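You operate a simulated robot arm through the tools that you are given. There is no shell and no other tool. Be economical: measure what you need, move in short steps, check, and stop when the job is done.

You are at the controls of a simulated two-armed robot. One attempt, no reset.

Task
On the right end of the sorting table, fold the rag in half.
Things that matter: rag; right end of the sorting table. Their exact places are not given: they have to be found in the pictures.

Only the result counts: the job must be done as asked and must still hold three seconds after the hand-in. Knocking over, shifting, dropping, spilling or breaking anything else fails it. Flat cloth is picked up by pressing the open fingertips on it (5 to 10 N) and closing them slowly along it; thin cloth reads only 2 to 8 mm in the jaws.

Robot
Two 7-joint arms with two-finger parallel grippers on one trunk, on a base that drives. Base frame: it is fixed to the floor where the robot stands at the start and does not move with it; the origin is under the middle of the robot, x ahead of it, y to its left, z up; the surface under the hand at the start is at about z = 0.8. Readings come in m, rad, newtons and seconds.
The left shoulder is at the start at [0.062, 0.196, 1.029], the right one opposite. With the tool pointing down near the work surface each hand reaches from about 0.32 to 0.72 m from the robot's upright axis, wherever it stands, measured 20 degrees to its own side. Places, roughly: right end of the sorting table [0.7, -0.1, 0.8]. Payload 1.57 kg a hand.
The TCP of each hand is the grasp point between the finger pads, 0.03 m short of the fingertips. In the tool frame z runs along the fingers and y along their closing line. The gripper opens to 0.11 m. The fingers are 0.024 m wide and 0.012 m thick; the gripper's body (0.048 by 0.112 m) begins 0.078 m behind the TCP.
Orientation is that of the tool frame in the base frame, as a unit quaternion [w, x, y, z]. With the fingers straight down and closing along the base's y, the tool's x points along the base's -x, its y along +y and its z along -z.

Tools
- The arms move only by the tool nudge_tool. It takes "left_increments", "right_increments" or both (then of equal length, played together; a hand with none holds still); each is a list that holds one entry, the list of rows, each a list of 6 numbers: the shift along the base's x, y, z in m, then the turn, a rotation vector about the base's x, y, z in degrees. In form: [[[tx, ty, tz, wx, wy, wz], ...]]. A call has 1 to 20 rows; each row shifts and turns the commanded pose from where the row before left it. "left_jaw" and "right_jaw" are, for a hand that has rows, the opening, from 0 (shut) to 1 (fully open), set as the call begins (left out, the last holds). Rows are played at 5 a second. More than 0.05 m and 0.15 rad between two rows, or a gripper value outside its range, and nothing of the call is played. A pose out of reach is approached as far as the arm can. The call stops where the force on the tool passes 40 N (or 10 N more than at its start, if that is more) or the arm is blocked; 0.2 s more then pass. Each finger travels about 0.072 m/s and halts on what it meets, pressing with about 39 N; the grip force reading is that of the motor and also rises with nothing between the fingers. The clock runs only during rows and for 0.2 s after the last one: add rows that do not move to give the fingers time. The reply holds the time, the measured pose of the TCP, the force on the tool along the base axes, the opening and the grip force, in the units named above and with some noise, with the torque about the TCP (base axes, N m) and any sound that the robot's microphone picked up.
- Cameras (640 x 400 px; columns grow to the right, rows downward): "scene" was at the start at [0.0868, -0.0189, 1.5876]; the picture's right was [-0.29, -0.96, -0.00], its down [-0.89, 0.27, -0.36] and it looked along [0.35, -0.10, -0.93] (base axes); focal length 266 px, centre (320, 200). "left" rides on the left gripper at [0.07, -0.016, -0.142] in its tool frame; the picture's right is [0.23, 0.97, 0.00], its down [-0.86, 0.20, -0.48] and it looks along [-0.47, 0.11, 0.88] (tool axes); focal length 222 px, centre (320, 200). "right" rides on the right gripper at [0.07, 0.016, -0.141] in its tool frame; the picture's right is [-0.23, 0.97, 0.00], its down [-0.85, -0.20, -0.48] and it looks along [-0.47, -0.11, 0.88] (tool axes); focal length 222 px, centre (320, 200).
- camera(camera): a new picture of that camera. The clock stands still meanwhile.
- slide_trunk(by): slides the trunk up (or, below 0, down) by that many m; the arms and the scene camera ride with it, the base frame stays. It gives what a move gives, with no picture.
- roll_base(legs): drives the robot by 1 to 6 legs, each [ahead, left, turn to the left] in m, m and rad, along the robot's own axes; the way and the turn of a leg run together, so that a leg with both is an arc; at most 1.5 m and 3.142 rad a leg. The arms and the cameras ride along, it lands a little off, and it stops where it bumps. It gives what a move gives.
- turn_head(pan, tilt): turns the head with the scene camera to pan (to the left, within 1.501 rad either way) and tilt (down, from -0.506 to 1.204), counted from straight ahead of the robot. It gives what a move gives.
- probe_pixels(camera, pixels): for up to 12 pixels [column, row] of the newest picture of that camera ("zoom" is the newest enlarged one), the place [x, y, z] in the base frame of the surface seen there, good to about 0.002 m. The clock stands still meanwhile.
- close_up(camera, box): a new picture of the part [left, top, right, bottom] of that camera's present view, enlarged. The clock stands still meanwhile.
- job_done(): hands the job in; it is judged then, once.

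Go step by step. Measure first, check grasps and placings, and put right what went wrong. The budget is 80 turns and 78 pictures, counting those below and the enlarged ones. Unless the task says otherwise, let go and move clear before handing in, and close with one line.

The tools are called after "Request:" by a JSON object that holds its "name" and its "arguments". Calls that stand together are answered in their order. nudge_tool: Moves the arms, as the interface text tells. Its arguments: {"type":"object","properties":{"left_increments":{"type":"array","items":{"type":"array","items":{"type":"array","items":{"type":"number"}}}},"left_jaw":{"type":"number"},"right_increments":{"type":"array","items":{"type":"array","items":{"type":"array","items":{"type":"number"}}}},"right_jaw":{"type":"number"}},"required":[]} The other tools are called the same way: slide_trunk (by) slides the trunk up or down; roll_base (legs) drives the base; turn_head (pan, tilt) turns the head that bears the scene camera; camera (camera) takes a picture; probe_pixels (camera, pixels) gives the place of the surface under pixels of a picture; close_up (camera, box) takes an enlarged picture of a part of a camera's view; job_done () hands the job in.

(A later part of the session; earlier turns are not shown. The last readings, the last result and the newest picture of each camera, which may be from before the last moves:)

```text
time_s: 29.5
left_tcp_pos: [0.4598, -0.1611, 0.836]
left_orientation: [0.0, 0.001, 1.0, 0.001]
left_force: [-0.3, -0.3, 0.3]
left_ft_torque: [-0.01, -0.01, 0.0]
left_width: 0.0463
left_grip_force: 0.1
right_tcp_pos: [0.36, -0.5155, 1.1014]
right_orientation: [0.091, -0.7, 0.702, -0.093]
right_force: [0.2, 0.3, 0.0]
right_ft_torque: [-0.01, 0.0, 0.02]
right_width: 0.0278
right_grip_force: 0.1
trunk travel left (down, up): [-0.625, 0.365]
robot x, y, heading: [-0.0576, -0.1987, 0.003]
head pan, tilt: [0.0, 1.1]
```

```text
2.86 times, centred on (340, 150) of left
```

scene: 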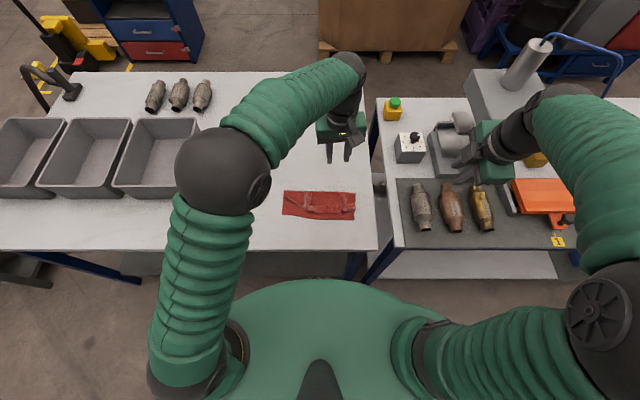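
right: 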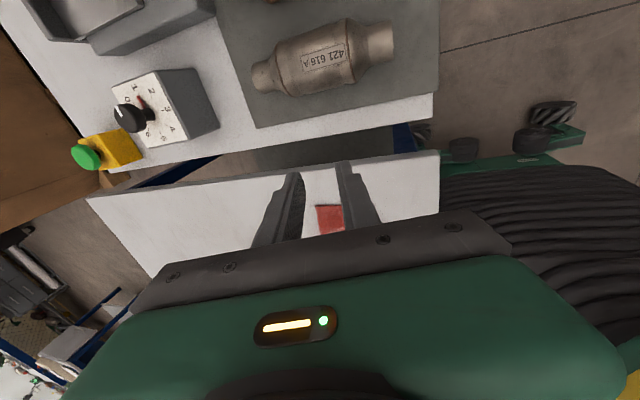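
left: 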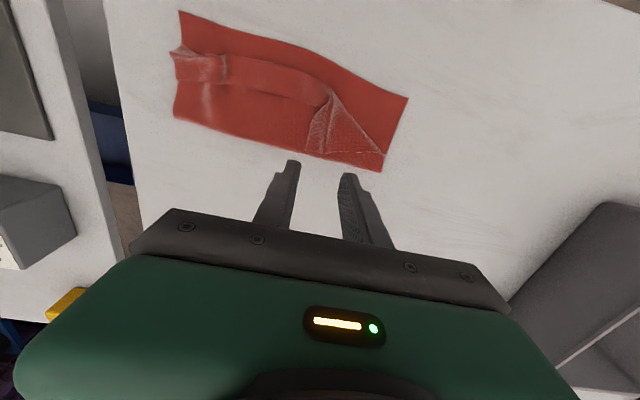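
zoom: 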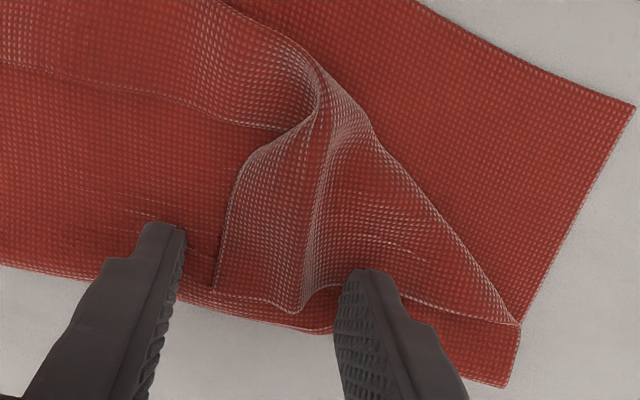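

Straddle looks right: the flap strip and ridge are between the fingers. Closing in two steps.

Request:
{"name": "nudge_tool", "arguments": {"left_increments": [[[0, 0, 0, 0, 0, 0], [0, 0, 0, 0, 0, 0]]], "left_jaw": 0.2}}

Request:
{"name": "nudge_tool", "arguments": {"left_increments": [[[0, 0, 0, 0, 0, 0], [0, 0, 0, 0, 0, 0], [0, 0, 0, 0, 0, 0]]], "left_jaw": 0}}

Request:
{"name": "close_up", "arguments": {"camera": "left", "box": [240, 80, 440, 220]}}

```text
time_s: 30.1
left_tcp_pos: [0.4584, -0.162, 0.8353]
left_orientation: [0.0, 0.001, 1.0, 0.001]
left_force: [0.2, 0.4, -0.5]
left_ft_torque: [-0.01, 0.01, 0.02]
left_width: 0.022
left_grip_force: 0.1
right_tcp_pos: [0.3596, -0.5163, 1.1008]
right_orientation: [0.092, -0.7, 0.702, -0.094]
right_force: [0.2, 0.1, 0.2]
right_ft_torque: [-0.01, 0.02, 0.01]
right_width: 0.0276
right_grip_force: 0.1
trunk travel left (down, up): [-0.625, 0.365]
robot x, y, heading: [-0.0596, -0.201, 0.005]
head pan, tilt: [0.0, 1.1]
```

```text
time_s: 30.9
left_tcp_pos: [0.4595, -0.1627, 0.8358]
left_orientation: [0.0, 0.001, 1.0, 0.0]
left_force: [1.1, 0.3, -0.5]
left_ft_torque: [-0.01, 0.01, -0.02]
left_width: 0.0024
left_grip_force: 23.7
right_tcp_pos: [0.3608, -0.5166, 1.1016]
right_orientation: [0.092, -0.7, 0.702, -0.095]
right_force: [-0.6, 0.3, -0.1]
right_ft_torque: [0.0, -0.02, -0.01]
right_width: 0.0277
right_grip_force: 0.0
trunk travel left (down, up): [-0.625, 0.365]
robot x, y, heading: [-0.0577, -0.2022, 0.005]
head pan, tilt: [0.0, 1.1]
```

```text
2.86 times, centred on (340, 150) of left
```

zoom: 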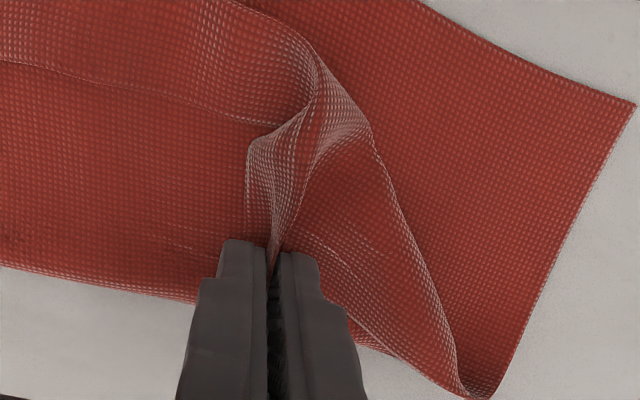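

The corner flap is gripped at 2.4 mm. I'll lift it and swing it toward the near-left corner with a 45° yaw, then look before lowering fully.

Request:
{"name": "nudge_tool", "arguments": {"left_increments": [[[0, 0, 0.012, 0, 0, 0], [-0.004, 0.004, 0.012, 0, 0, 5], [-0.006, 0.007, 0.008, 0, 0, 5], [-0.008, 0.009, 0.004, 0, 0, 5], [-0.008, 0.009, 0, 0, 0, 5], [-0.008, 0.009, 0, 0, 0, 5], [-0.008, 0.009, 0, 0, 0, 5], [-0.008, 0.009, -0.004, 0, 0, 5], [-0.006, 0.008, -0.006, 0, 0, 5], [-0.006, 0.008, -0.006, 0, 0, 5], [0, 0, 0, 0, 0, 0]]]}}

Request:
{"name": "close_up", "arguments": {"camera": "scene", "box": [270, 170, 370, 232]}}

Request:
{"name": "camera", "arguments": {"camera": "left"}}

```text
time_s: 33.3
left_tcp_pos: [0.3971, -0.0891, 0.8571]
left_orientation: [-0.001, -0.382, 0.924, 0.001]
left_force: [0.1, 0.6, -0.2]
left_ft_torque: [0.01, -0.02, -0.04]
left_width: 0.0026
left_grip_force: 24.3
right_tcp_pos: [0.3597, -0.5154, 1.1006]
right_orientation: [0.091, -0.7, 0.702, -0.094]
right_force: [0.9, 0.1, -0.5]
right_ft_torque: [0.0, 0.0, 0.0]
right_width: 0.0274
right_grip_force: 0.0
trunk travel left (down, up): [-0.625, 0.365]
robot x, y, heading: [-0.0588, -0.2008, 0.004]
head pan, tilt: [0.0, 1.1]
```

```text
6.40 times, centred on (320, 201) of scene
```

zoom: 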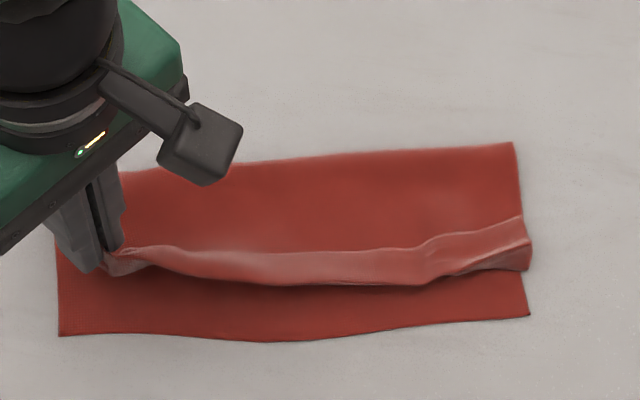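

```text
43 pictures are left
```

left: 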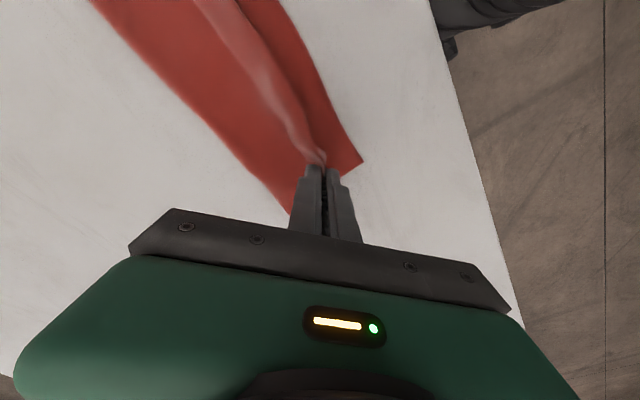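

The corner swung over nicely and the edge is nearly straight, though the rag shifted about 1 cm left. I'll probe the near edge for the final placement.

Request:
{"name": "probe_pixels", "arguments": {"camera": "zoom", "pixels": [[64, 331], [525, 311], [300, 335], [300, 260], [300, 165], [510, 150], [130, 178], [520, 255]]}}

Request:
{"name": "probe_pixels", "arguments": {"camera": "left", "pixels": [[358, 161], [320, 160]]}}

```text
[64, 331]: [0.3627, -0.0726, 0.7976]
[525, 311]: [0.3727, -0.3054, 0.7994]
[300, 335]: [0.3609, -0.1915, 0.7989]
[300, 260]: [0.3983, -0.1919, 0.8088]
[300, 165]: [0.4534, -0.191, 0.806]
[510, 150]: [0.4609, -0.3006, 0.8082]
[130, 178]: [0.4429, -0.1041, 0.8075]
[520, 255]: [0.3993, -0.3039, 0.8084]
```

```text
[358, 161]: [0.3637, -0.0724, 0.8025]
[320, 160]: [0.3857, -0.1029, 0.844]
```

The near edge is now at x≈0.365 and the fold at ≈0.465. I'll lower the left corner while moving another 14 mm toward the near edge.

Request:
{"name": "nudge_tool", "arguments": {"left_increments": [[[-0.002, 0, -0.004, 0, 0, 0], [-0.003, 0, -0.004, 0, 0, 0], [-0.003, 0, -0.004, 0, 0, 0], [-0.003, 0, -0.004, 0, 0, 0], [-0.003, 0.001, -0.004, 0, 0, 0], [0, 0, -0.002, 0, 0, 0], [0, 0, 0, 0, 0, 0]]]}}

Request:
{"name": "close_up", "arguments": {"camera": "scene", "box": [270, 170, 370, 232]}}

Request:
{"name": "close_up", "arguments": {"camera": "left", "box": [240, 80, 440, 220]}}

```text
time_s: 34.9
left_tcp_pos: [0.3836, -0.0873, 0.8356]
left_orientation: [0.001, -0.382, 0.924, 0.001]
left_force: [-0.5, 0.2, 2.1]
left_ft_torque: [-0.01, 0.02, -0.07]
left_width: 0.0023
left_grip_force: 24.3
right_tcp_pos: [0.3597, -0.5161, 1.1006]
right_orientation: [0.091, -0.7, 0.702, -0.094]
right_force: [0.8, -0.2, -0.4]
right_ft_torque: [-0.01, 0.0, -0.02]
right_width: 0.0274
right_grip_force: 0.0
trunk travel left (down, up): [-0.625, 0.365]
robot x, y, heading: [-0.0587, -0.2016, 0.004]
head pan, tilt: [0.0, 1.1]
```

```text
6.40 times, centred on (320, 201) of scene
```

zoom: 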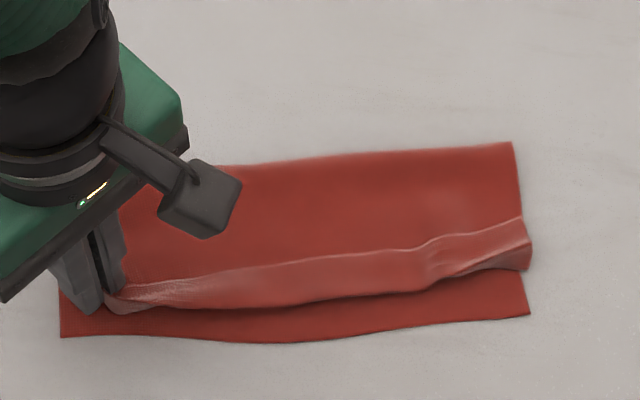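

```text
2.86 times, centred on (340, 150) of left
```

zoom: 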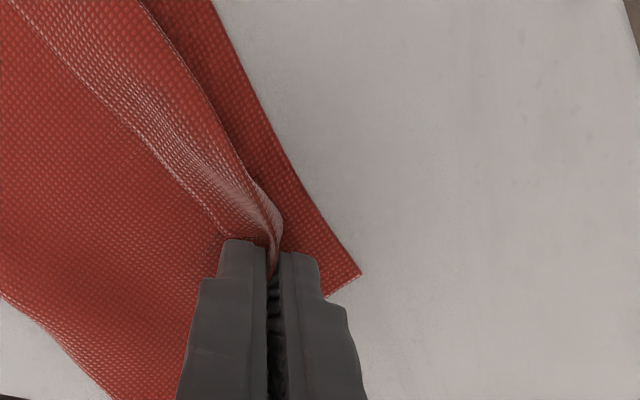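

The left corner is laid close to its mark. I'll release and raise the hand, then look at the folded-back hem strip.

Request:
{"name": "nudge_tool", "arguments": {"left_increments": [[[0, 0, 0, 0, 0, 0], [0, 0, 0.002, 0, 0, 0], [0, 0, 0.01, 0, 0, 0], [0, 0, 0.02, 0, 0, 0], [0, 0.02, 0.03, 0, 0, 0], [0, 0.03, 0.03, 0, 0, -5], [0, 0.04, 0.02, 0, 0, -5], [0, 0.04, 0, 0, 0, -5], [0, 0, 0, 0, 0, -5], [0, 0, 0, 0, 0, -5], [0, 0, 0, 0, 0, -5], [0, 0, 0, 0, 0, -5], [0, 0, 0, 0, 0, -5], [0, 0, 0, 0, 0, -5]]], "left_jaw": 0.2}}

Request:
{"name": "close_up", "arguments": {"camera": "scene", "box": [270, 170, 370, 232]}}

Request:
{"name": "probe_pixels", "arguments": {"camera": "zoom", "pixels": [[100, 280], [100, 300], [200, 280], [200, 295], [320, 270], [320, 290], [420, 245], [420, 270], [480, 230], [510, 255], [490, 265], [300, 220]]}}

```text
time_s: 37.9
left_tcp_pos: [0.3845, 0.0421, 0.9458]
left_orientation: [0.001, 0.001, 1.0, 0.0]
left_force: [0.0, 0.3, -0.4]
left_ft_torque: [0.0, 0.01, 0.05]
left_width: 0.022
left_grip_force: 0.1
right_tcp_pos: [0.3606, -0.5141, 1.1026]
right_orientation: [0.09, -0.7, 0.702, -0.095]
right_force: [0.4, 0.3, -0.1]
right_ft_torque: [0.0, 0.01, -0.04]
right_width: 0.0275
right_grip_force: 0.2
trunk travel left (down, up): [-0.625, 0.365]
robot x, y, heading: [-0.0581, -0.201, 0.004]
head pan, tilt: [0.0, 1.1]
```

```text
6.40 times, centred on (320, 201) of scene
```

zoom: 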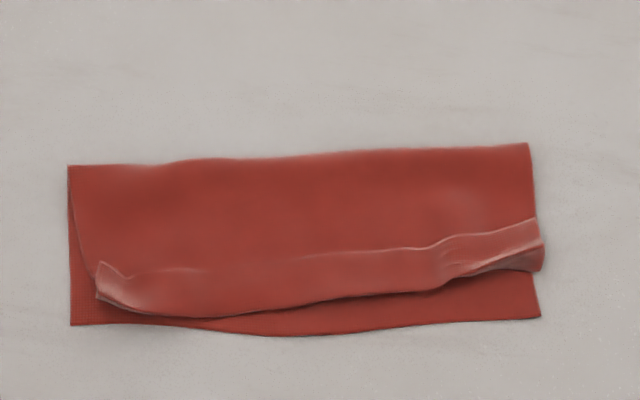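

```text
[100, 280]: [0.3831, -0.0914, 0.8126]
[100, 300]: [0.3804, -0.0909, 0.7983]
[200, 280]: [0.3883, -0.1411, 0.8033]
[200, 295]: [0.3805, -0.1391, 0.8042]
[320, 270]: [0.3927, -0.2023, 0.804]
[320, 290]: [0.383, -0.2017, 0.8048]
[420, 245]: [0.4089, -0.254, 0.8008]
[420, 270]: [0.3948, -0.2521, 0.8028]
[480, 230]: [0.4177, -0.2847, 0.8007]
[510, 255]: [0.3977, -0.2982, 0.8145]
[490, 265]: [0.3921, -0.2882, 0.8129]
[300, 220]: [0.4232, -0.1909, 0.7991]
```

The rag is nearly folded in half, but a hem strip about 2 cm wide at the right (zoom (500,235)) is still folded back on top. I'll bring the right hand over in the straight orientation for a close look.

Request:
{"name": "nudge_tool", "arguments": {"right_increments": [[[0.008, 0.0195, -0.005, 1, 0.97, -7.44], [0.008, 0.0195, -0.015, 1, 0.97, -7.44], [0.008, 0.0195, -0.015, 1, 0.97, -7.44], [0.008, 0.0195, -0.015, 1, 0.97, -7.44], [0.008, 0.0195, -0.015, 1, 0.97, -7.44], [0.008, 0.0195, -0.015, 1, 0.97, -7.44], [0.008, 0.0195, -0.015, 1, 0.97, -7.44], [0.008, 0.0195, -0.015, 1, 0.97, -7.44], [0.008, 0.0195, -0.015, 1, 0.97, -7.44], [0.008, 0.0195, -0.015, 1, 0.97, -7.44], [0.008, 0.0195, -0.015, 1, 0.97, -7.44], [0.008, 0.0195, -0.015, 1, 0.97, -7.44], [0, 0, 0, 0, 0, 0]]], "right_jaw": 0.4}}

Request:
{"name": "close_up", "arguments": {"camera": "right", "box": [220, 40, 440, 190]}}

```text
time_s: 40.7
left_tcp_pos: [0.3843, 0.0429, 0.946]
left_orientation: [0.0, 0.001, 1.0, 0.0]
left_force: [-0.2, -0.8, 0.0]
left_ft_torque: [0.0, -0.01, 0.01]
left_width: 0.0219
left_grip_force: 0.1
right_tcp_pos: [0.4543, -0.279, 0.9319]
right_orientation: [-0.001, 0.0, 1.0, 0.0]
right_force: [0.3, 0.1, -0.2]
right_ft_torque: [-0.01, -0.01, -0.04]
right_width: 0.044
right_grip_force: 0.1
trunk travel left (down, up): [-0.625, 0.365]
robot x, y, heading: [-0.0592, -0.2036, 0.005]
head pan, tilt: [0.0, 1.1]
```

```text
2.67 times, centred on (330, 115) of right
```

zoom: 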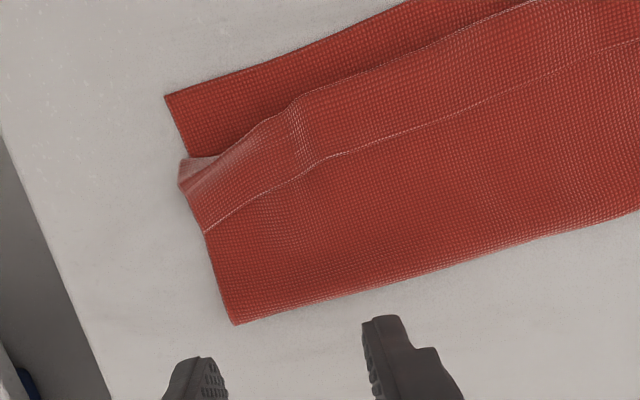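

The hem at the right runs from zoom (205,232) to (330,155). I'll probe it so I can pinch only the hem with a tilted finger corner.

Request:
{"name": "probe_pixels", "arguments": {"camera": "zoom", "pixels": [[207, 228], [240, 208], [280, 185], [325, 157], [195, 175], [240, 140], [290, 112], [170, 98], [235, 318], [240, 170], [270, 220], [205, 163]]}}

```text
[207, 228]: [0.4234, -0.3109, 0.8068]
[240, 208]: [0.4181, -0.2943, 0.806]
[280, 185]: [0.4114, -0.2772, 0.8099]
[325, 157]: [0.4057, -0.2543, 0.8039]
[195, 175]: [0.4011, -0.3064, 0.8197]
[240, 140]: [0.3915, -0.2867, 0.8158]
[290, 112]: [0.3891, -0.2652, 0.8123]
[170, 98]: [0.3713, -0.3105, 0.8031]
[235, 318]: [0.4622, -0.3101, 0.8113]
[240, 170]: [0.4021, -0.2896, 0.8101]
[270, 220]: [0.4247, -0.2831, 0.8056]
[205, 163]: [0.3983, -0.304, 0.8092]
```

The loop at the right stands up to z≈0.82, so I can flip the strip like a page. I'll bulldoze it toward the near edge with the fingertips just above the layer beneath, lowering behind the hem first.

Request:
{"name": "nudge_tool", "arguments": {"right_increments": [[[0, -0.004, -0.03, 0, 0, 0], [0, -0.003, -0.03, 0, 0, 0], [0, 0, -0.02, 0, 0, 0], [0, 0, -0.01, 0, 0, 0], [0, 0, -0.006, 0, 0, 0], [0, 0, 0, 0, 0, 0], [-0.005, 0, 0, 0, 0, 0], [-0.005, 0, 0, 0, 0, 0], [-0.005, 0, 0, 0, 0, 0], [-0.005, 0, 0, 0, 0, 0], [-0.005, 0, 0, 0, 0, 0], [-0.005, 0, 0, 0, 0, 0], [0, 0, 0, 0, 0, 0]]], "right_jaw": 0.2}}

Request:
{"name": "close_up", "arguments": {"camera": "right", "box": [220, 40, 440, 190]}}

Request:
{"name": "close_up", "arguments": {"camera": "scene", "box": [270, 170, 370, 232]}}

```text
time_s: 43.5
left_tcp_pos: [0.385, 0.0441, 0.9465]
left_orientation: [0.0, 0.002, 1.0, 0.001]
left_force: [1.0, 0.7, -0.7]
left_ft_torque: [0.0, 0.02, -0.01]
left_width: 0.022
left_grip_force: 0.0
right_tcp_pos: [0.4254, -0.287, 0.8346]
right_orientation: [-0.001, 0.0, 1.0, -0.001]
right_force: [-0.3, 0.3, -0.5]
right_ft_torque: [0.01, -0.01, 0.01]
right_width: 0.022
right_grip_force: 0.0
trunk travel left (down, up): [-0.625, 0.365]
robot x, y, heading: [-0.0622, -0.1981, 0.001]
head pan, tilt: [0.0, 1.1]
```

```text
2.67 times, centred on (330, 115) of right
```

zoom: 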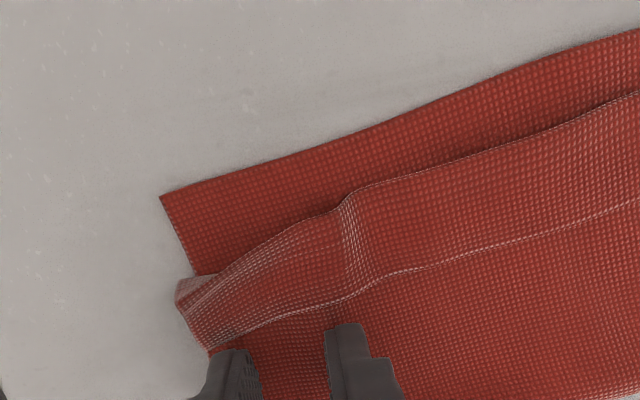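

```text
6.40 times, centred on (320, 201) of scene
```

zoom: 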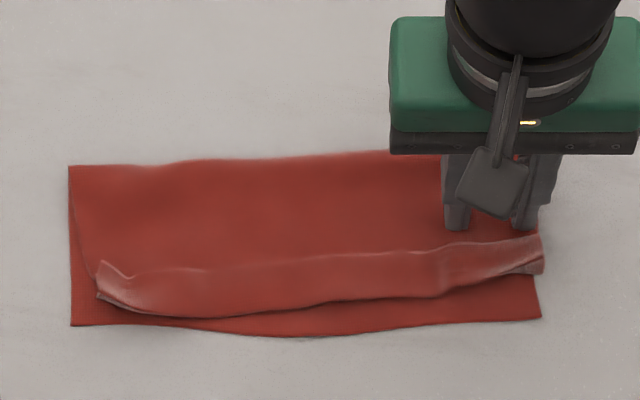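

The fingertips are right behind the hem. I'll continue the sweep slowly, 1 mm lower.

Request:
{"name": "nudge_tool", "arguments": {"right_increments": [[[-0.002, 0, -0.001, 0, 0, 0], [-0.004, 0, 0, 0, 0, 0], [-0.004, 0, 0, 0, 0, 0], [-0.004, 0, 0, 0, 0, 0], [-0.004, 0, 0, 0, 0, 0], [-0.004, 0, 0, 0, 0, 0], [0, 0, 0, 0, 0, 0]]]}}

Request:
{"name": "close_up", "arguments": {"camera": "right", "box": [220, 40, 440, 190]}}

```text
time_s: 45.1
left_tcp_pos: [0.3855, 0.0435, 0.9462]
left_orientation: [0.0, 0.001, 1.0, 0.0]
left_force: [-0.1, 0.2, 0.2]
left_ft_torque: [0.01, 0.0, 0.0]
left_width: 0.022
left_grip_force: 0.1
right_tcp_pos: [0.4043, -0.2868, 0.8343]
right_orientation: [-0.001, -0.001, 1.0, -0.001]
right_force: [0.3, 0.8, -0.1]
right_ft_torque: [0.0, -0.01, -0.01]
right_width: 0.0219
right_grip_force: 0.0
trunk travel left (down, up): [-0.625, 0.365]
robot x, y, heading: [-0.06, -0.201, 0.003]
head pan, tilt: [0.0, 1.1]
```

```text
2.67 times, centred on (330, 115) of right
```

zoom: 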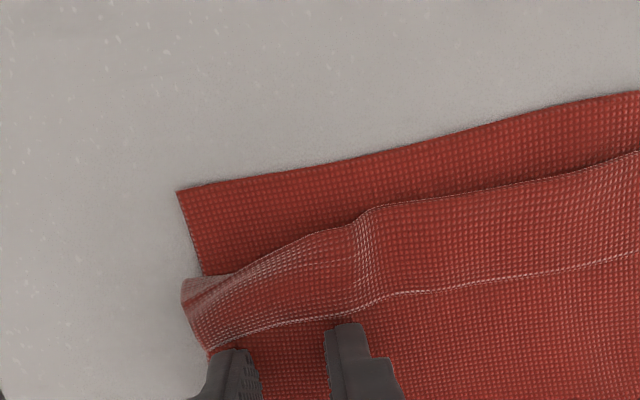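

The hem pushes well, but the whole rag slides with it. I'll back the right hand off slightly and bring the left hand, turned, to hover where it can pin the rag.

Request:
{"name": "nudge_tool", "arguments": {"left_increments": [[[0, 0, 0.01, 0, 0, -7.5], [0, 0, 0.01, 0, 0, -7.5], [0, 0, 0, 0, 0, -7.5], [0.004, -0.02, 0, 0, 0, -7.5], [0.004, -0.02, 0, 0, 0, -7.5], [0.004, -0.02, 0, 0, 0, -7.5], [0.004, -0.025, 0, 0, 0, -7.5], [0.004, -0.025, 0, 0, 0, -7.5], [0.004, -0.025, 0, 0, 0, -7.5], [0.004, -0.025, 0, 0, 0, -7.5], [0.004, -0.03, 0, 0, 0, -7.5], [0.003, -0.028, 0, 0, 0, -7.5], [0, 0, -0.03, 0, 0, 0], [0, 0, -0.03, 0, 0, 0], [0, 0, -0.02, 0, 0, 0], [0, 0, 0, 0, 0, 0]]], "right_increments": [[[0.003, 0, 0, 0, 0, 0], [0, 0, 0, 0, 0, 0], [0, 0, 0, 0, 0, 0], [0, 0, 0, 0, 0, 0], [0, 0, 0, 0, 0, 0], [0, 0, 0, 0, 0, 0], [0, 0, 0, 0, 0, 0], [0, 0, 0, 0, 0, 0], [0, 0, 0, 0, 0, 0], [0, 0, 0, 0, 0, 0], [0, 0, 0, 0, 0, 0], [0, 0, 0, 0, 0, 0], [0, 0, 0, 0, 0, 0], [0, 0, 0, 0, 0, 0], [0, 0, 0, 0, 0, 0], [0, 0, 0, 0, 0, 0]]]}}

Request:
{"name": "close_up", "arguments": {"camera": "scene", "box": [270, 170, 370, 232]}}

```text
time_s: 48.5
left_tcp_pos: [0.4203, -0.1743, 0.8864]
left_orientation: [0.0, 0.707, 0.707, 0.001]
left_force: [-0.8, 0.2, 0.0]
left_ft_torque: [-0.01, 0.02, 0.01]
left_width: 0.022
left_grip_force: 0.1
right_tcp_pos: [0.4077, -0.2885, 0.8349]
right_orientation: [-0.001, 0.0, 1.0, 0.001]
right_force: [-0.3, -0.5, 0.0]
right_ft_torque: [0.0, 0.05, 0.02]
right_width: 0.022
right_grip_force: 0.1
trunk travel left (down, up): [-0.625, 0.365]
robot x, y, heading: [-0.0605, -0.2064, -0.0]
head pan, tilt: [0.0, 1.1]
```

```text
6.40 times, centred on (320, 201) of scene
```

zoom: 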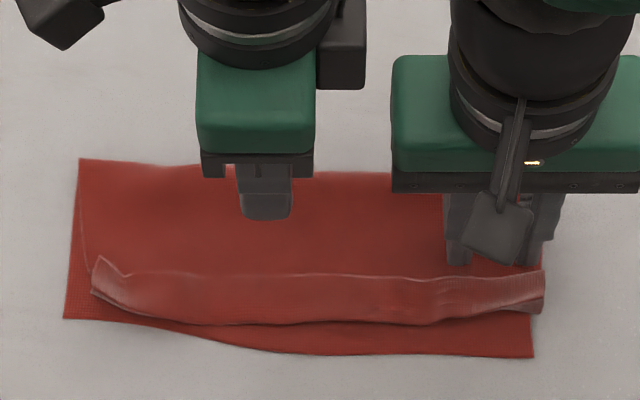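

The rag has rotated slightly but stays flat. I'll lower the left hand to pin it with about 8 N.

Request:
{"name": "nudge_tool", "arguments": {"left_increments": [[[0, 0, -0.02, 0, 0, 0], [0, 0, -0.015, 0, 0, 0], [0, 0, -0.01, 0, 0, 0], [0, 0, -0.005, 0, 0, 0], [0, 0, -0.003, 0, 0, 0], [0, 0, -0.002, 0, 0, 0], [0, 0, 0, 0, 0, 0]]]}}

```text
time_s: 50.1
left_tcp_pos: [0.4183, -0.1757, 0.8314]
left_orientation: [0.0, 0.708, 0.706, 0.0]
left_force: [0.0, 0.2, 4.8]
left_ft_torque: [0.02, 0.05, -0.03]
left_width: 0.0222
left_grip_force: 0.1
right_tcp_pos: [0.4072, -0.2886, 0.834]
right_orientation: [0.0, 0.0, 1.0, -0.001]
right_force: [0.1, -0.7, -0.2]
right_ft_torque: [0.03, 0.03, 0.01]
right_width: 0.0221
right_grip_force: 0.0
trunk travel left (down, up): [-0.625, 0.365]
robot x, y, heading: [-0.056, -0.2035, 0.001]
head pan, tilt: [0.0, 1.1]
```

Contact is at 4.8 N. I'll press slightly more with the left and sweep the right hand toward the near edge by 30 mm.

Request:
{"name": "nudge_tool", "arguments": {"left_increments": [[[0, 0, -0.0015, 0, 0, 0], [0, 0, 0, 0, 0, 0], [0, 0, 0, 0, 0, 0], [0, 0, 0, 0, 0, 0], [0, 0, 0, 0, 0, 0], [0, 0, 0, 0, 0, 0], [0, 0, 0, 0, 0, 0], [0, 0, 0, 0, 0, 0], [0, 0, 0, 0, 0, 0], [0, 0, 0, 0, 0, 0]]], "right_increments": [[[0, 0, 0, 0, 0, 0], [-0.004, 0, 0, 0, 0, 0], [-0.004, 0, 0, 0, 0, 0], [-0.004, 0, 0, 0, 0, 0], [-0.004, 0, 0, 0, 0, 0], [-0.004, 0, 0, 0, 0, 0], [-0.004, 0, 0, 0, 0, 0], [-0.003, 0, 0, 0, 0, 0], [-0.003, 0, 0, 0, 0, 0], [0, 0, 0, 0, 0, 0]]]}}

Request:
{"name": "close_up", "arguments": {"camera": "right", "box": [220, 40, 440, 190]}}

Request:
{"name": "close_up", "arguments": {"camera": "scene", "box": [270, 170, 370, 232]}}

```text
time_s: 52.3
left_tcp_pos: [0.4198, -0.1757, 0.8314]
left_orientation: [0.002, 0.708, 0.706, 0.002]
left_force: [6.7, 1.4, 33.7]
left_ft_torque: [0.07, -0.02, -0.02]
left_width: 0.0209
left_grip_force: 0.0
right_tcp_pos: [0.3754, -0.2884, 0.8352]
right_orientation: [0.0, 0.0, 1.0, 0.0]
right_force: [0.5, 0.2, 0.3]
right_ft_torque: [0.02, -0.02, -0.02]
right_width: 0.0224
right_grip_force: 0.0
trunk travel left (down, up): [-0.625, 0.365]
robot x, y, heading: [-0.0582, -0.2003, 0.001]
head pan, tilt: [0.0, 1.1]
```

```text
2.67 times, centred on (330, 115) of right
```

zoom: 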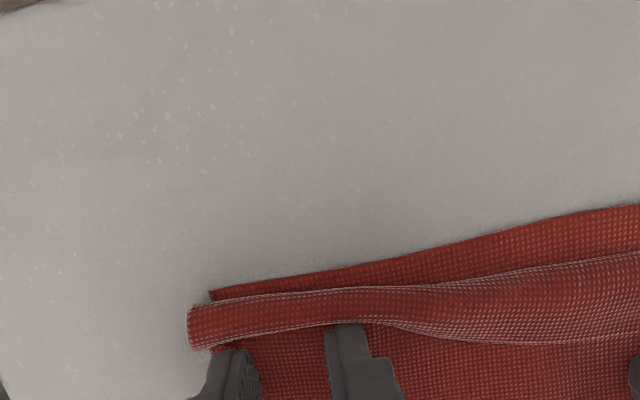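

```text
6.40 times, centred on (320, 201) of scene
```

zoom: 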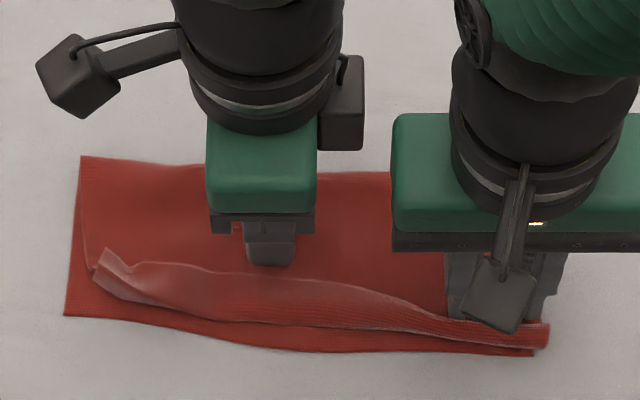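

The strip is rolling forward ahead of the finger and the rag stayed put. Left force rose to 34 N, so I ease it 1 mm and sweep the right hand on by 25 mm.

Request:
{"name": "nudge_tool", "arguments": {"left_increments": [[[0, 0, 0.001, 0, 0, 0], [0, 0, 0, 0, 0, 0], [0, 0, 0, 0, 0, 0], [0, 0, 0, 0, 0, 0], [0, 0, 0, 0, 0, 0], [0, 0, 0, 0, 0, 0], [0, 0, 0, 0, 0, 0], [0, 0, 0, 0, 0, 0]]], "right_increments": [[[-0.002, 0, 0, 0, 0, 0], [-0.004, 0, 0, 0, 0, 0], [-0.004, 0, 0, 0, 0, 0], [-0.004, 0, 0, 0, 0, 0], [-0.004, 0, 0.0, 0, 0, 0], [-0.004, 0, 0.0, 0, 0, 0], [-0.003, 0, 0, 0, 0, 0], [0, 0, 0, 0, 0, 0]]]}}

Request:
{"name": "close_up", "arguments": {"camera": "right", "box": [220, 40, 440, 190]}}

Request:
{"name": "close_up", "arguments": {"camera": "scene", "box": [270, 170, 370, 232]}}

```text
time_s: 54.1
left_tcp_pos: [0.4185, -0.1752, 0.8308]
left_orientation: [0.0, 0.708, 0.706, 0.0]
left_force: [3.7, -0.6, 25.6]
left_ft_torque: [-0.04, -0.13, -0.02]
left_width: 0.0217
left_grip_force: 0.1
right_tcp_pos: [0.3501, -0.2889, 0.8352]
right_orientation: [0.0, 0.001, 1.0, 0.0]
right_force: [-0.5, -0.2, 0.5]
right_ft_torque: [0.01, 0.01, 0.01]
right_width: 0.0219
right_grip_force: 0.1
trunk travel left (down, up): [-0.625, 0.365]
robot x, y, heading: [-0.0594, -0.2002, 0.001]
head pan, tilt: [0.0, 1.1]
```

```text
2.67 times, centred on (330, 115) of right
```

zoom: 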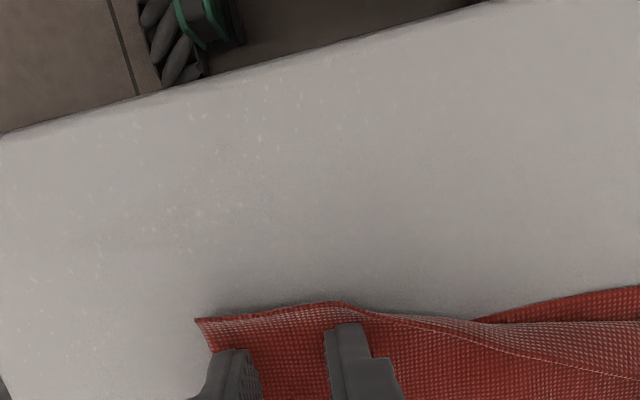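

```text
6.40 times, centred on (320, 201) of scene
```

zoom: 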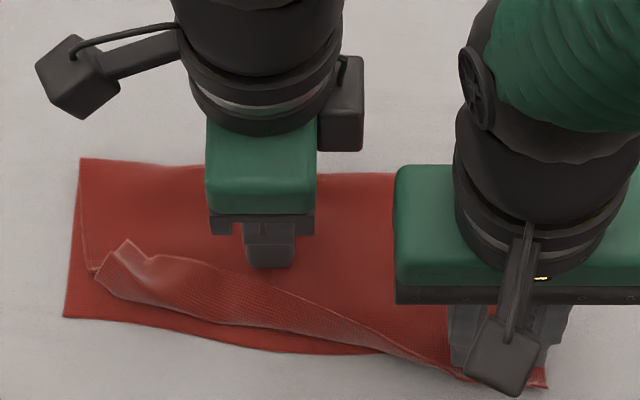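

The strip has flipped at the right corner. I'll lift the right hand straight up and check.

Request:
{"name": "nudge_tool", "arguments": {"right_increments": [[[0, 0, 0.01, 0, 0, 0], [0, 0, 0.02, 0, 0, 0], [0, -0.03, 0.03, 0, 0, 0], [0, -0.04, 0.02, 0, 0, 0], [0, -0.04, 0, 0, 0, 0], [0, -0.03, 0, 0, 0, 0]]]}}

Request:
{"name": "close_up", "arguments": {"camera": "scene", "box": [270, 170, 370, 232]}}

```text
time_s: 55.5
left_tcp_pos: [0.4177, -0.1765, 0.8309]
left_orientation: [0.0, 0.707, 0.707, 0.001]
left_force: [2.6, 1.7, 23.0]
left_ft_torque: [0.06, -0.08, 0.0]
left_width: 0.0217
left_grip_force: 0.1
right_tcp_pos: [0.351, -0.4286, 0.9157]
right_orientation: [0.0, 0.0, 1.0, 0.001]
right_force: [-0.7, -0.7, -0.3]
right_ft_torque: [0.02, -0.01, 0.01]
right_width: 0.0221
right_grip_force: 0.1
trunk travel left (down, up): [-0.625, 0.365]
robot x, y, heading: [-0.0567, -0.1998, 0.006]
head pan, tilt: [0.0, 1.1]
```

```text
6.40 times, centred on (320, 201) of scene
```

zoom: 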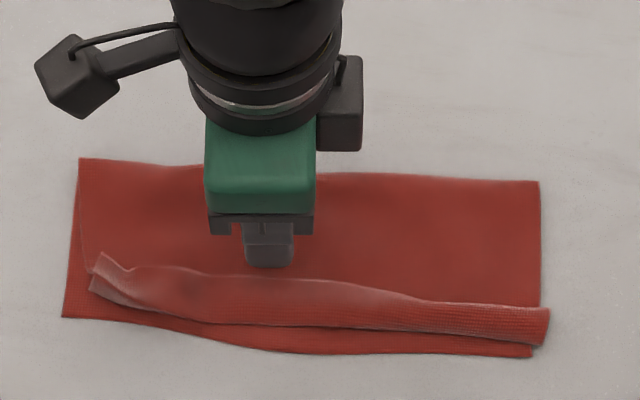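

It partly sprang back when I lifted. I'll zoom on the right corner to see which way the hem lies.

Request:
{"name": "close_up", "arguments": {"camera": "scene", "box": [325, 205, 365, 230]}}

Request:
{"name": "probe_pixels", "arguments": {"camera": "zoom", "pixels": [[460, 210], [470, 260], [300, 220], [300, 170], [400, 300], [430, 180], [300, 260], [150, 170], [150, 220], [420, 120]]}}

```text
16.00 times, centred on (345, 218) of scene
```

zoom: 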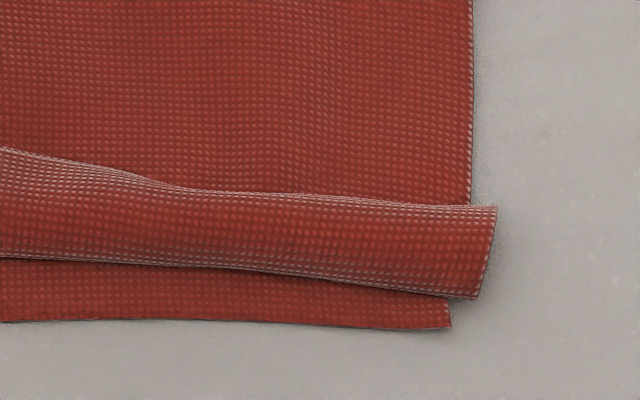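

```text
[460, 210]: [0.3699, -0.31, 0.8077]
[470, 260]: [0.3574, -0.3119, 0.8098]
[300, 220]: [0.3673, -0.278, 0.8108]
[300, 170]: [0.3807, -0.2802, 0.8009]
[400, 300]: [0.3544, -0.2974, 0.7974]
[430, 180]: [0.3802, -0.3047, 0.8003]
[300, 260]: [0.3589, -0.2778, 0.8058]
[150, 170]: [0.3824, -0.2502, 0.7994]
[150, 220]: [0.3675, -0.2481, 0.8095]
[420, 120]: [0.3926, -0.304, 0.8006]
```

I need the hand camera's view here; moving the right hand to above (0.43, −0.30).

Request:
{"name": "nudge_tool", "arguments": {"right_increments": [[[0.02, 0.02, 0.005, 0, 0, 0], [0.02, 0.03, 0, 0, 0, 0], [0.02, 0.03, 0, 0, 0, 0], [0.02, 0.03, 0, 0, 0, 0], [0.01, 0.015, 0, 0, 0, 0], [0, 0, 0, 0, 0, 0]]]}}

Request:
{"name": "close_up", "arguments": {"camera": "right", "box": [220, 40, 440, 190]}}

```text
time_s: 56.9
left_tcp_pos: [0.4188, -0.1755, 0.8323]
left_orientation: [0.001, 0.707, 0.707, 0.0]
left_force: [2.0, 0.5, 20.7]
left_ft_torque: [0.01, -0.02, -0.03]
left_width: 0.0215
left_grip_force: 0.0
right_tcp_pos: [0.4409, -0.3043, 0.9195]
right_orientation: [0.0, 0.0, 1.0, 0.0]
right_force: [-0.5, 0.0, 0.3]
right_ft_torque: [0.01, -0.01, -0.01]
right_width: 0.0218
right_grip_force: 0.1
trunk travel left (down, up): [-0.625, 0.365]
robot x, y, heading: [-0.0589, -0.1985, -0.0]
head pan, tilt: [0.0, 1.1]
```

```text
2.67 times, centred on (330, 115) of right
```

zoom: 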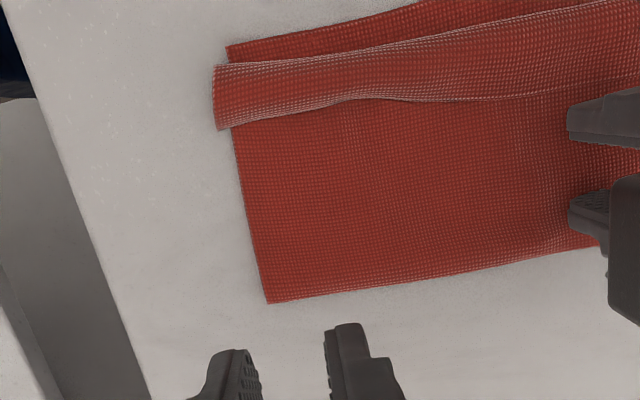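

I'll probe across the strip's profile to tell arch from fold-back.

Request:
{"name": "close_up", "arguments": {"camera": "right", "box": [285, 50, 365, 100]}}

Request:
{"name": "probe_pixels", "arguments": {"camera": "zoom", "pixels": [[120, 60], [120, 100], [120, 120], [120, 140], [120, 160], [120, 180], [120, 200], [120, 225], [240, 120], [240, 150], [240, 180], [240, 200]]}}

```text
8.00 times, centred on (325, 75) of right
```

zoom: 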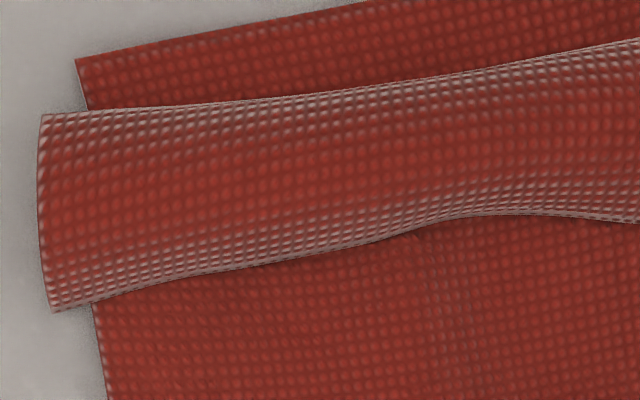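

```text
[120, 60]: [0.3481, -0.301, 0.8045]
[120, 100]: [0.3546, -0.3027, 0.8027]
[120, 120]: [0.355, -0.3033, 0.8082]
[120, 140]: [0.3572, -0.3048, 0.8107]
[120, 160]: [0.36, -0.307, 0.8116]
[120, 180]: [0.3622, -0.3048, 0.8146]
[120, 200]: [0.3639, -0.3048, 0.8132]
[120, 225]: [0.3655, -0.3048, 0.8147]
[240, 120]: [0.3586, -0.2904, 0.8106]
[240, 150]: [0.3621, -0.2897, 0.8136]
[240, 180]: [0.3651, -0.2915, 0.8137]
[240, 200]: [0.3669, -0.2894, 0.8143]
```

The hem is free and raised about 1 cm along its +x border. I'll flip it progressively: sweep the right end again and hold it down, then sweep the rest with the left hand.

Request:
{"name": "nudge_tool", "arguments": {"right_increments": [[[-0.01, 0.005, -0.03, 0, 0, 0], [-0.01, 0.005, -0.03, 0, 0, 0], [-0.01, 0.004, -0.015, 0, 0, 0], [-0.005, 0, -0.01, 0, 0, 0], [0, 0, 0, 0, 0, 0], [-0.005, 0, 0, 0, 0, 0], [-0.005, 0, 0, 0, 0, 0], [-0.005, 0, 0, 0, 0, 0], [-0.005, 0, 0, 0, 0, 0], [-0.005, 0, 0, 0, 0, 0], [-0.005, 0, 0, 0, 0, 0], [-0.005, 0, 0, 0, 0, 0], [-0.005, 0, 0, 0, 0, 0], [-0.005, 0, 0, 0, 0, 0], [-0.005, 0, 0, 0, 0, 0], [-0.003, 0, -0.001, 0, 0, 0], [0, 0, -0.001, 0, 0, 0], [0, 0, 0, 0, 0, 0]]]}}

Request:
{"name": "close_up", "arguments": {"camera": "right", "box": [220, 40, 440, 190]}}

Request:
{"name": "close_up", "arguments": {"camera": "scene", "box": [270, 170, 370, 232]}}

```text
time_s: 60.7
left_tcp_pos: [0.4189, -0.1761, 0.832]
left_orientation: [0.0, 0.708, 0.706, 0.0]
left_force: [1.4, -0.7, 19.6]
left_ft_torque: [-0.03, -0.01, 0.02]
left_width: 0.0217
left_grip_force: 0.2
right_tcp_pos: [0.352, -0.2902, 0.8337]
right_orientation: [0.0, -0.001, 1.0, 0.0]
right_force: [0.3, 0.2, 1.4]
right_ft_torque: [0.01, 0.02, 0.01]
right_width: 0.0223
right_grip_force: 0.0
trunk travel left (down, up): [-0.625, 0.365]
robot x, y, heading: [-0.0572, -0.2025, -0.002]
head pan, tilt: [0.0, 1.1]
```

```text
2.67 times, centred on (330, 115) of right
```

zoom: 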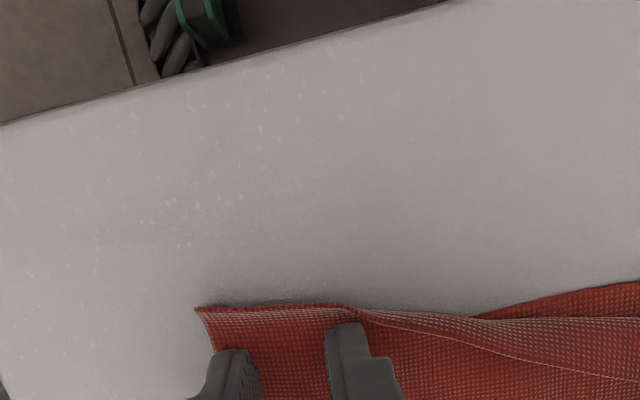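

```text
6.40 times, centred on (320, 201) of scene
```

zoom: 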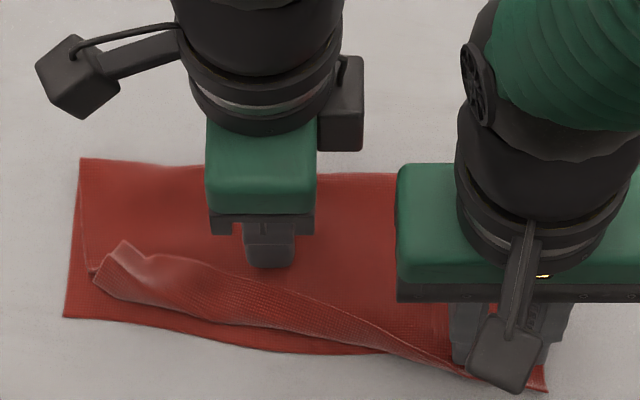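

The right end is flipped and held. I'll press the right down more, raise the left 3 mm off its pin, and sweep the middle of the strip forward.

Request:
{"name": "nudge_tool", "arguments": {"left_increments": [[[0, 0, 0, 0, 0, 0], [0, 0, 0, 0, 0, 0], [0, 0, 0.003, 0, 0, 0], [0, 0, 0.001, 0, 0, 0], [-0.004, 0, 0, 0, 0, 0], [-0.005, 0, 0, 0, 0, 0], [-0.005, 0, 0, 0, 0, 0], [-0.005, 0, 0, 0, 0, 0], [-0.005, 0, 0, 0, 0, 0], [-0.005, 0, 0, 0, 0, 0], [-0.005, 0, 0, 0, 0, 0], [-0.005, 0, 0, 0, 0, 0], [0, 0, 0, 0, 0, 0]]], "right_increments": [[[0, 0, -0.001, 0, 0, 0], [0, 0, -0.001, 0, 0, 0], [0, 0, 0, 0, 0, 0], [0, 0, 0, 0, 0, 0], [0, 0, 0, 0, 0, 0], [0, 0, 0, 0, 0, 0], [0, 0, 0, 0, 0, 0], [0, 0, 0, 0, 0, 0], [0, 0, 0, 0, 0, 0], [0, 0, 0, 0, 0, 0], [0, 0, 0, 0, 0, 0], [0, 0, 0, 0, 0, 0], [0, 0, 0, 0, 0, 0]]]}}

Request:
{"name": "close_up", "arguments": {"camera": "scene", "box": [270, 170, 370, 232]}}

```text
time_s: 62.9
left_tcp_pos: [0.3906, -0.1742, 0.8349]
left_orientation: [0.0, 0.707, 0.707, 0.0]
left_force: [-0.4, 0.1, -0.5]
left_ft_torque: [0.0, 0.01, 0.02]
left_width: 0.022
left_grip_force: 0.1
right_tcp_pos: [0.3537, -0.29, 0.8313]
right_orientation: [0.0, 0.001, 1.0, 0.0]
right_force: [-3.6, -3.9, 26.7]
right_ft_torque: [-0.23, 0.03, -0.03]
right_width: 0.0223
right_grip_force: 0.5
trunk travel left (down, up): [-0.625, 0.365]
robot x, y, heading: [-0.0624, -0.2025, -0.001]
head pan, tilt: [0.0, 1.1]
stopped in row 10 (right hand): the force on the tool passed its limit at 40 N (the readings are from after the stop); the commanded pose is now the measured one
```

```text
6.40 times, centred on (320, 201) of scene
```

zoom: 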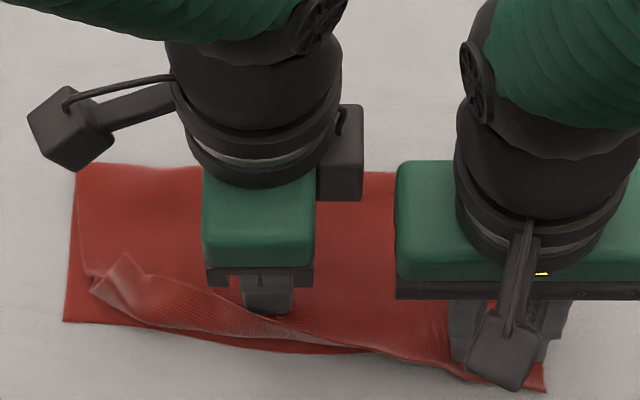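

It is working: the flip line moves left. I'll ease the right by 0.7 mm and continue the left sweep.

Request:
{"name": "nudge_tool", "arguments": {"left_increments": [[[0, 0, 0, 0, 0, 0], [-0.005, 0, 0, 0, 0, 0], [-0.005, 0, 0, 0, 0, 0], [-0.005, 0, 0, 0, 0, 0], [-0.005, 0, 0, 0, 0, 0], [-0.005, 0, 0, 0, 0, 0], [-0.003, 0, 0, 0, 0, 0], [0, 0, 0, 0, 0, 0]]], "right_increments": [[[0, 0, 0.0007, 0, 0, 0], [0, 0, 0, 0, 0, 0], [0, 0, 0, 0, 0, 0], [0, 0, 0, 0, 0, 0], [0, 0, 0, 0, 0, 0], [0, 0, 0, 0, 0, 0], [0, 0, 0, 0, 0, 0], [0, 0, 0, 0, 0, 0]]]}}

Request:
{"name": "close_up", "arguments": {"camera": "scene", "box": [270, 170, 370, 232]}}

Request:
{"name": "camera", "arguments": {"camera": "left"}}

```text
time_s: 64.7
left_tcp_pos: [0.3627, -0.1748, 0.8371]
left_orientation: [0.001, 0.708, 0.706, -0.001]
left_force: [0.3, 0.6, -1.2]
left_ft_torque: [0.03, 0.02, -0.01]
left_width: 0.022
left_grip_force: 0.0
right_tcp_pos: [0.3538, -0.2889, 0.8317]
right_orientation: [0.001, 0.0, 1.0, 0.0]
right_force: [2.1, -1.5, 19.4]
right_ft_torque: [-0.12, -0.18, 0.04]
right_width: 0.0222
right_grip_force: 0.4
trunk travel left (down, up): [-0.625, 0.365]
robot x, y, heading: [-0.0598, -0.1998, -0.001]
head pan, tilt: [0.0, 1.1]
```

```text
6.40 times, centred on (320, 201) of scene
```

zoom: 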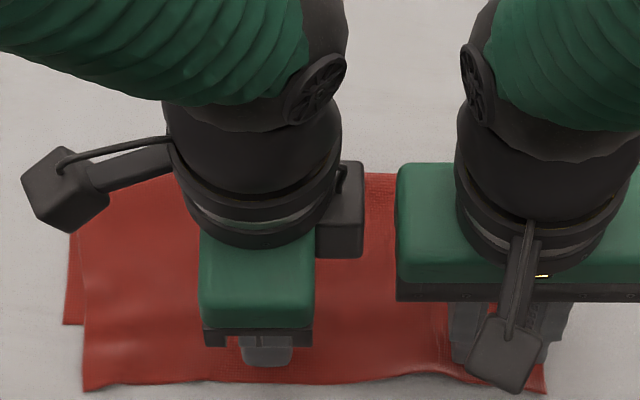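

```text
22 pictures are left
```

left: 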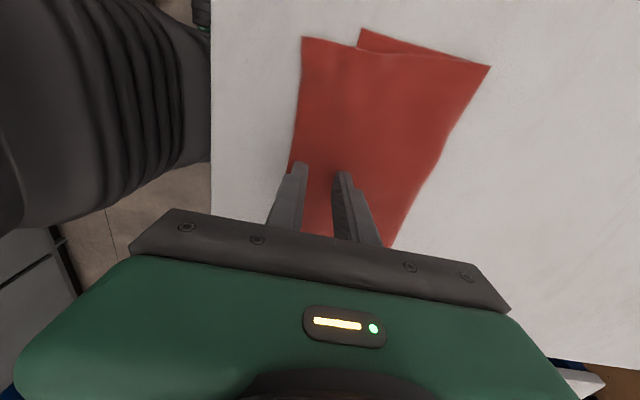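

The whole strip has now flipped flat, but the top layer overshoots the bottom at the left. I'll lift both hands and take a look.

Request:
{"name": "nudge_tool", "arguments": {"left_increments": [[[0, 0, 0.01, 0, 0, 0], [0, 0, 0.02, 0, 0, 0], [0, 0.02, 0.04, 0, 0, 0], [0, 0.04, 0.03, 0, 0, 0], [0, 0.04, 0, 0, 0, 0], [0, 0.04, 0, 0, 0, 0], [0, 0.04, 0, 0, 0, 0]]], "right_increments": [[[0, 0, 0.01, 0, 0, 0], [0, 0, 0.02, 0, 0, 0], [0, -0.02, 0.04, 0, 0, 0], [0, -0.04, 0.03, 0, 0, 0], [0, -0.04, 0, 0, 0, 0], [0, -0.04, 0, 0, 0, 0], [0, -0.03, 0, 0, 0, 0]]]}}

Request:
{"name": "close_up", "arguments": {"camera": "scene", "box": [270, 170, 370, 232]}}

Request:
{"name": "probe_pixels", "arguments": {"camera": "zoom", "pixels": [[70, 318], [85, 385], [88, 330], [75, 175], [300, 375], [535, 385], [530, 180], [300, 178], [300, 300], [525, 350]]}}

```text
time_s: 66.3
left_tcp_pos: [0.3624, 0.0035, 0.9365]
left_orientation: [0.0, 0.708, 0.707, -0.002]
left_force: [0.0, 0.7, -0.4]
left_ft_torque: [-0.02, 0.01, 0.06]
left_width: 0.022
left_grip_force: 0.1
right_tcp_pos: [0.354, -0.4593, 0.9313]
right_orientation: [0.001, 0.0, 1.0, 0.0]
right_force: [0.0, -0.4, 0.4]
right_ft_torque: [0.0, 0.05, 0.01]
right_width: 0.022
right_grip_force: 0.1
trunk travel left (down, up): [-0.625, 0.365]
robot x, y, heading: [-0.0599, -0.202, -0.001]
head pan, tilt: [0.0, 1.1]
```

```text
6.40 times, centred on (320, 201) of scene
```

zoom: 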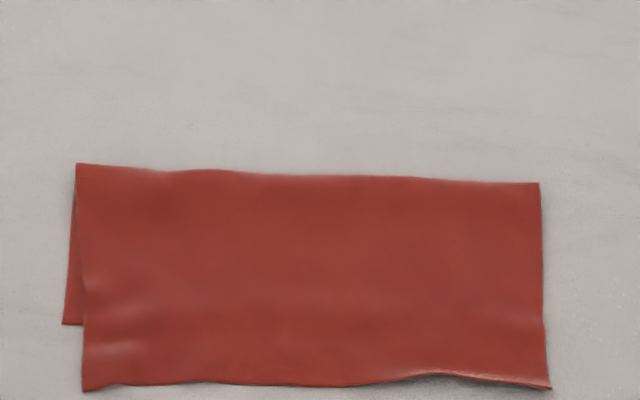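

```text
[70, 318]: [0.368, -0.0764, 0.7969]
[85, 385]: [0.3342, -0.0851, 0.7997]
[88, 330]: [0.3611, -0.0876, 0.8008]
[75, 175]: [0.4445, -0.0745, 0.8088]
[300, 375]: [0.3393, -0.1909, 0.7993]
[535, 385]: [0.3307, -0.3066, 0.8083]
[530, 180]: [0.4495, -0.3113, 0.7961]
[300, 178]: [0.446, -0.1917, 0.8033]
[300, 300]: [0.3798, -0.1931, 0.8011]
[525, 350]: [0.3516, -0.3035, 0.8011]
```

The rag is now a flat, clean fold, but the top edge overshoots the bottom by 3.4 cm at the left and about 1.5 cm at the right. Only the top layer lies beyond x≈0.366, so I'll pinch that overhang with the left hand to shift it back.

Request:
{"name": "nudge_tool", "arguments": {"left_increments": [[[0, 0, 0, 0, 0, 7.5], [0, 0, 0, 0, 0, 7.5], [0, 0, 0, 0, 0, 7.5], [0, -0.012, 0, 0, 0, 7.5], [-0.002, -0.012, 0, 0, 0, 7.5], [-0.002, -0.012, 0, 0, 0, 7.5], [-0.002, -0.012, 0, 0, 0, 7.5], [-0.002, -0.012, 0, 0, 0, 7.5], [-0.002, -0.012, -0.01, 0, 0, 7.5], [-0.002, -0.012, -0.02, 0, 0, 7.5], [-0.002, -0.012, -0.02, 0, 0, 7.5], [-0.001, -0.012, -0.02, 0, 0, 7.5], [0, 0, -0.02, 0, 0, 0], [0, 0, 0, 0, 0, 0]]], "left_jaw": 0.27}}

Request:
{"name": "camera", "arguments": {"camera": "left"}}

```text
time_s: 69.3
left_tcp_pos: [0.3495, -0.1034, 0.8457]
left_orientation: [0.0, 0.0, 1.0, 0.0]
left_force: [-0.2, -0.8, -0.6]
left_ft_torque: [-0.01, -0.01, 0.03]
left_width: 0.0295
left_grip_force: 0.1
right_tcp_pos: [0.3532, -0.4592, 0.9308]
right_orientation: [0.0, 0.0, 1.0, 0.001]
right_force: [0.1, -0.5, 0.2]
right_ft_torque: [0.03, -0.01, -0.02]
right_width: 0.0223
right_grip_force: 0.0
trunk travel left (down, up): [-0.625, 0.365]
robot x, y, heading: [-0.0597, -0.2041, -0.001]
head pan, tilt: [0.0, 1.1]
```

```text
20 pictures are left
```

left: 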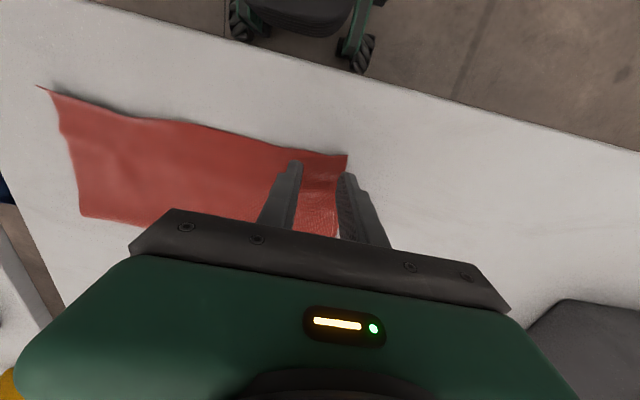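

The +y finger is just off the cloth edge. I'll shift 12 mm toward −y and descend to light contact.

Request:
{"name": "nudge_tool", "arguments": {"left_increments": [[[-0.001, -0.006, -0.004, 0, 0, 0], [-0.001, -0.006, -0.004, 0, 0, 0], [0, 0, -0.004, 0, 0, 0], [0, 0, -0.002, 0, 0, 0], [0, 0, -0.001, 0, 0, 0], [0, 0, 0, 0, 0, 0], [0, 0, 0, 0, 0, 0]]]}}

```text
time_s: 70.9
left_tcp_pos: [0.3472, -0.1162, 0.8312]
left_orientation: [0.001, 0.001, 1.0, 0.0]
left_force: [-0.4, 0.2, 20.2]
left_ft_torque: [-0.2, -0.17, -0.07]
left_width: 0.0299
left_grip_force: 0.6
right_tcp_pos: [0.3545, -0.4592, 0.9302]
right_orientation: [0.0, 0.0, 1.0, 0.0]
right_force: [-0.4, 0.9, -0.1]
right_ft_torque: [0.0, 0.0, 0.0]
right_width: 0.0221
right_grip_force: 0.0
trunk travel left (down, up): [-0.625, 0.365]
robot x, y, heading: [-0.0569, -0.2026, -0.003]
head pan, tilt: [0.0, 1.1]
```

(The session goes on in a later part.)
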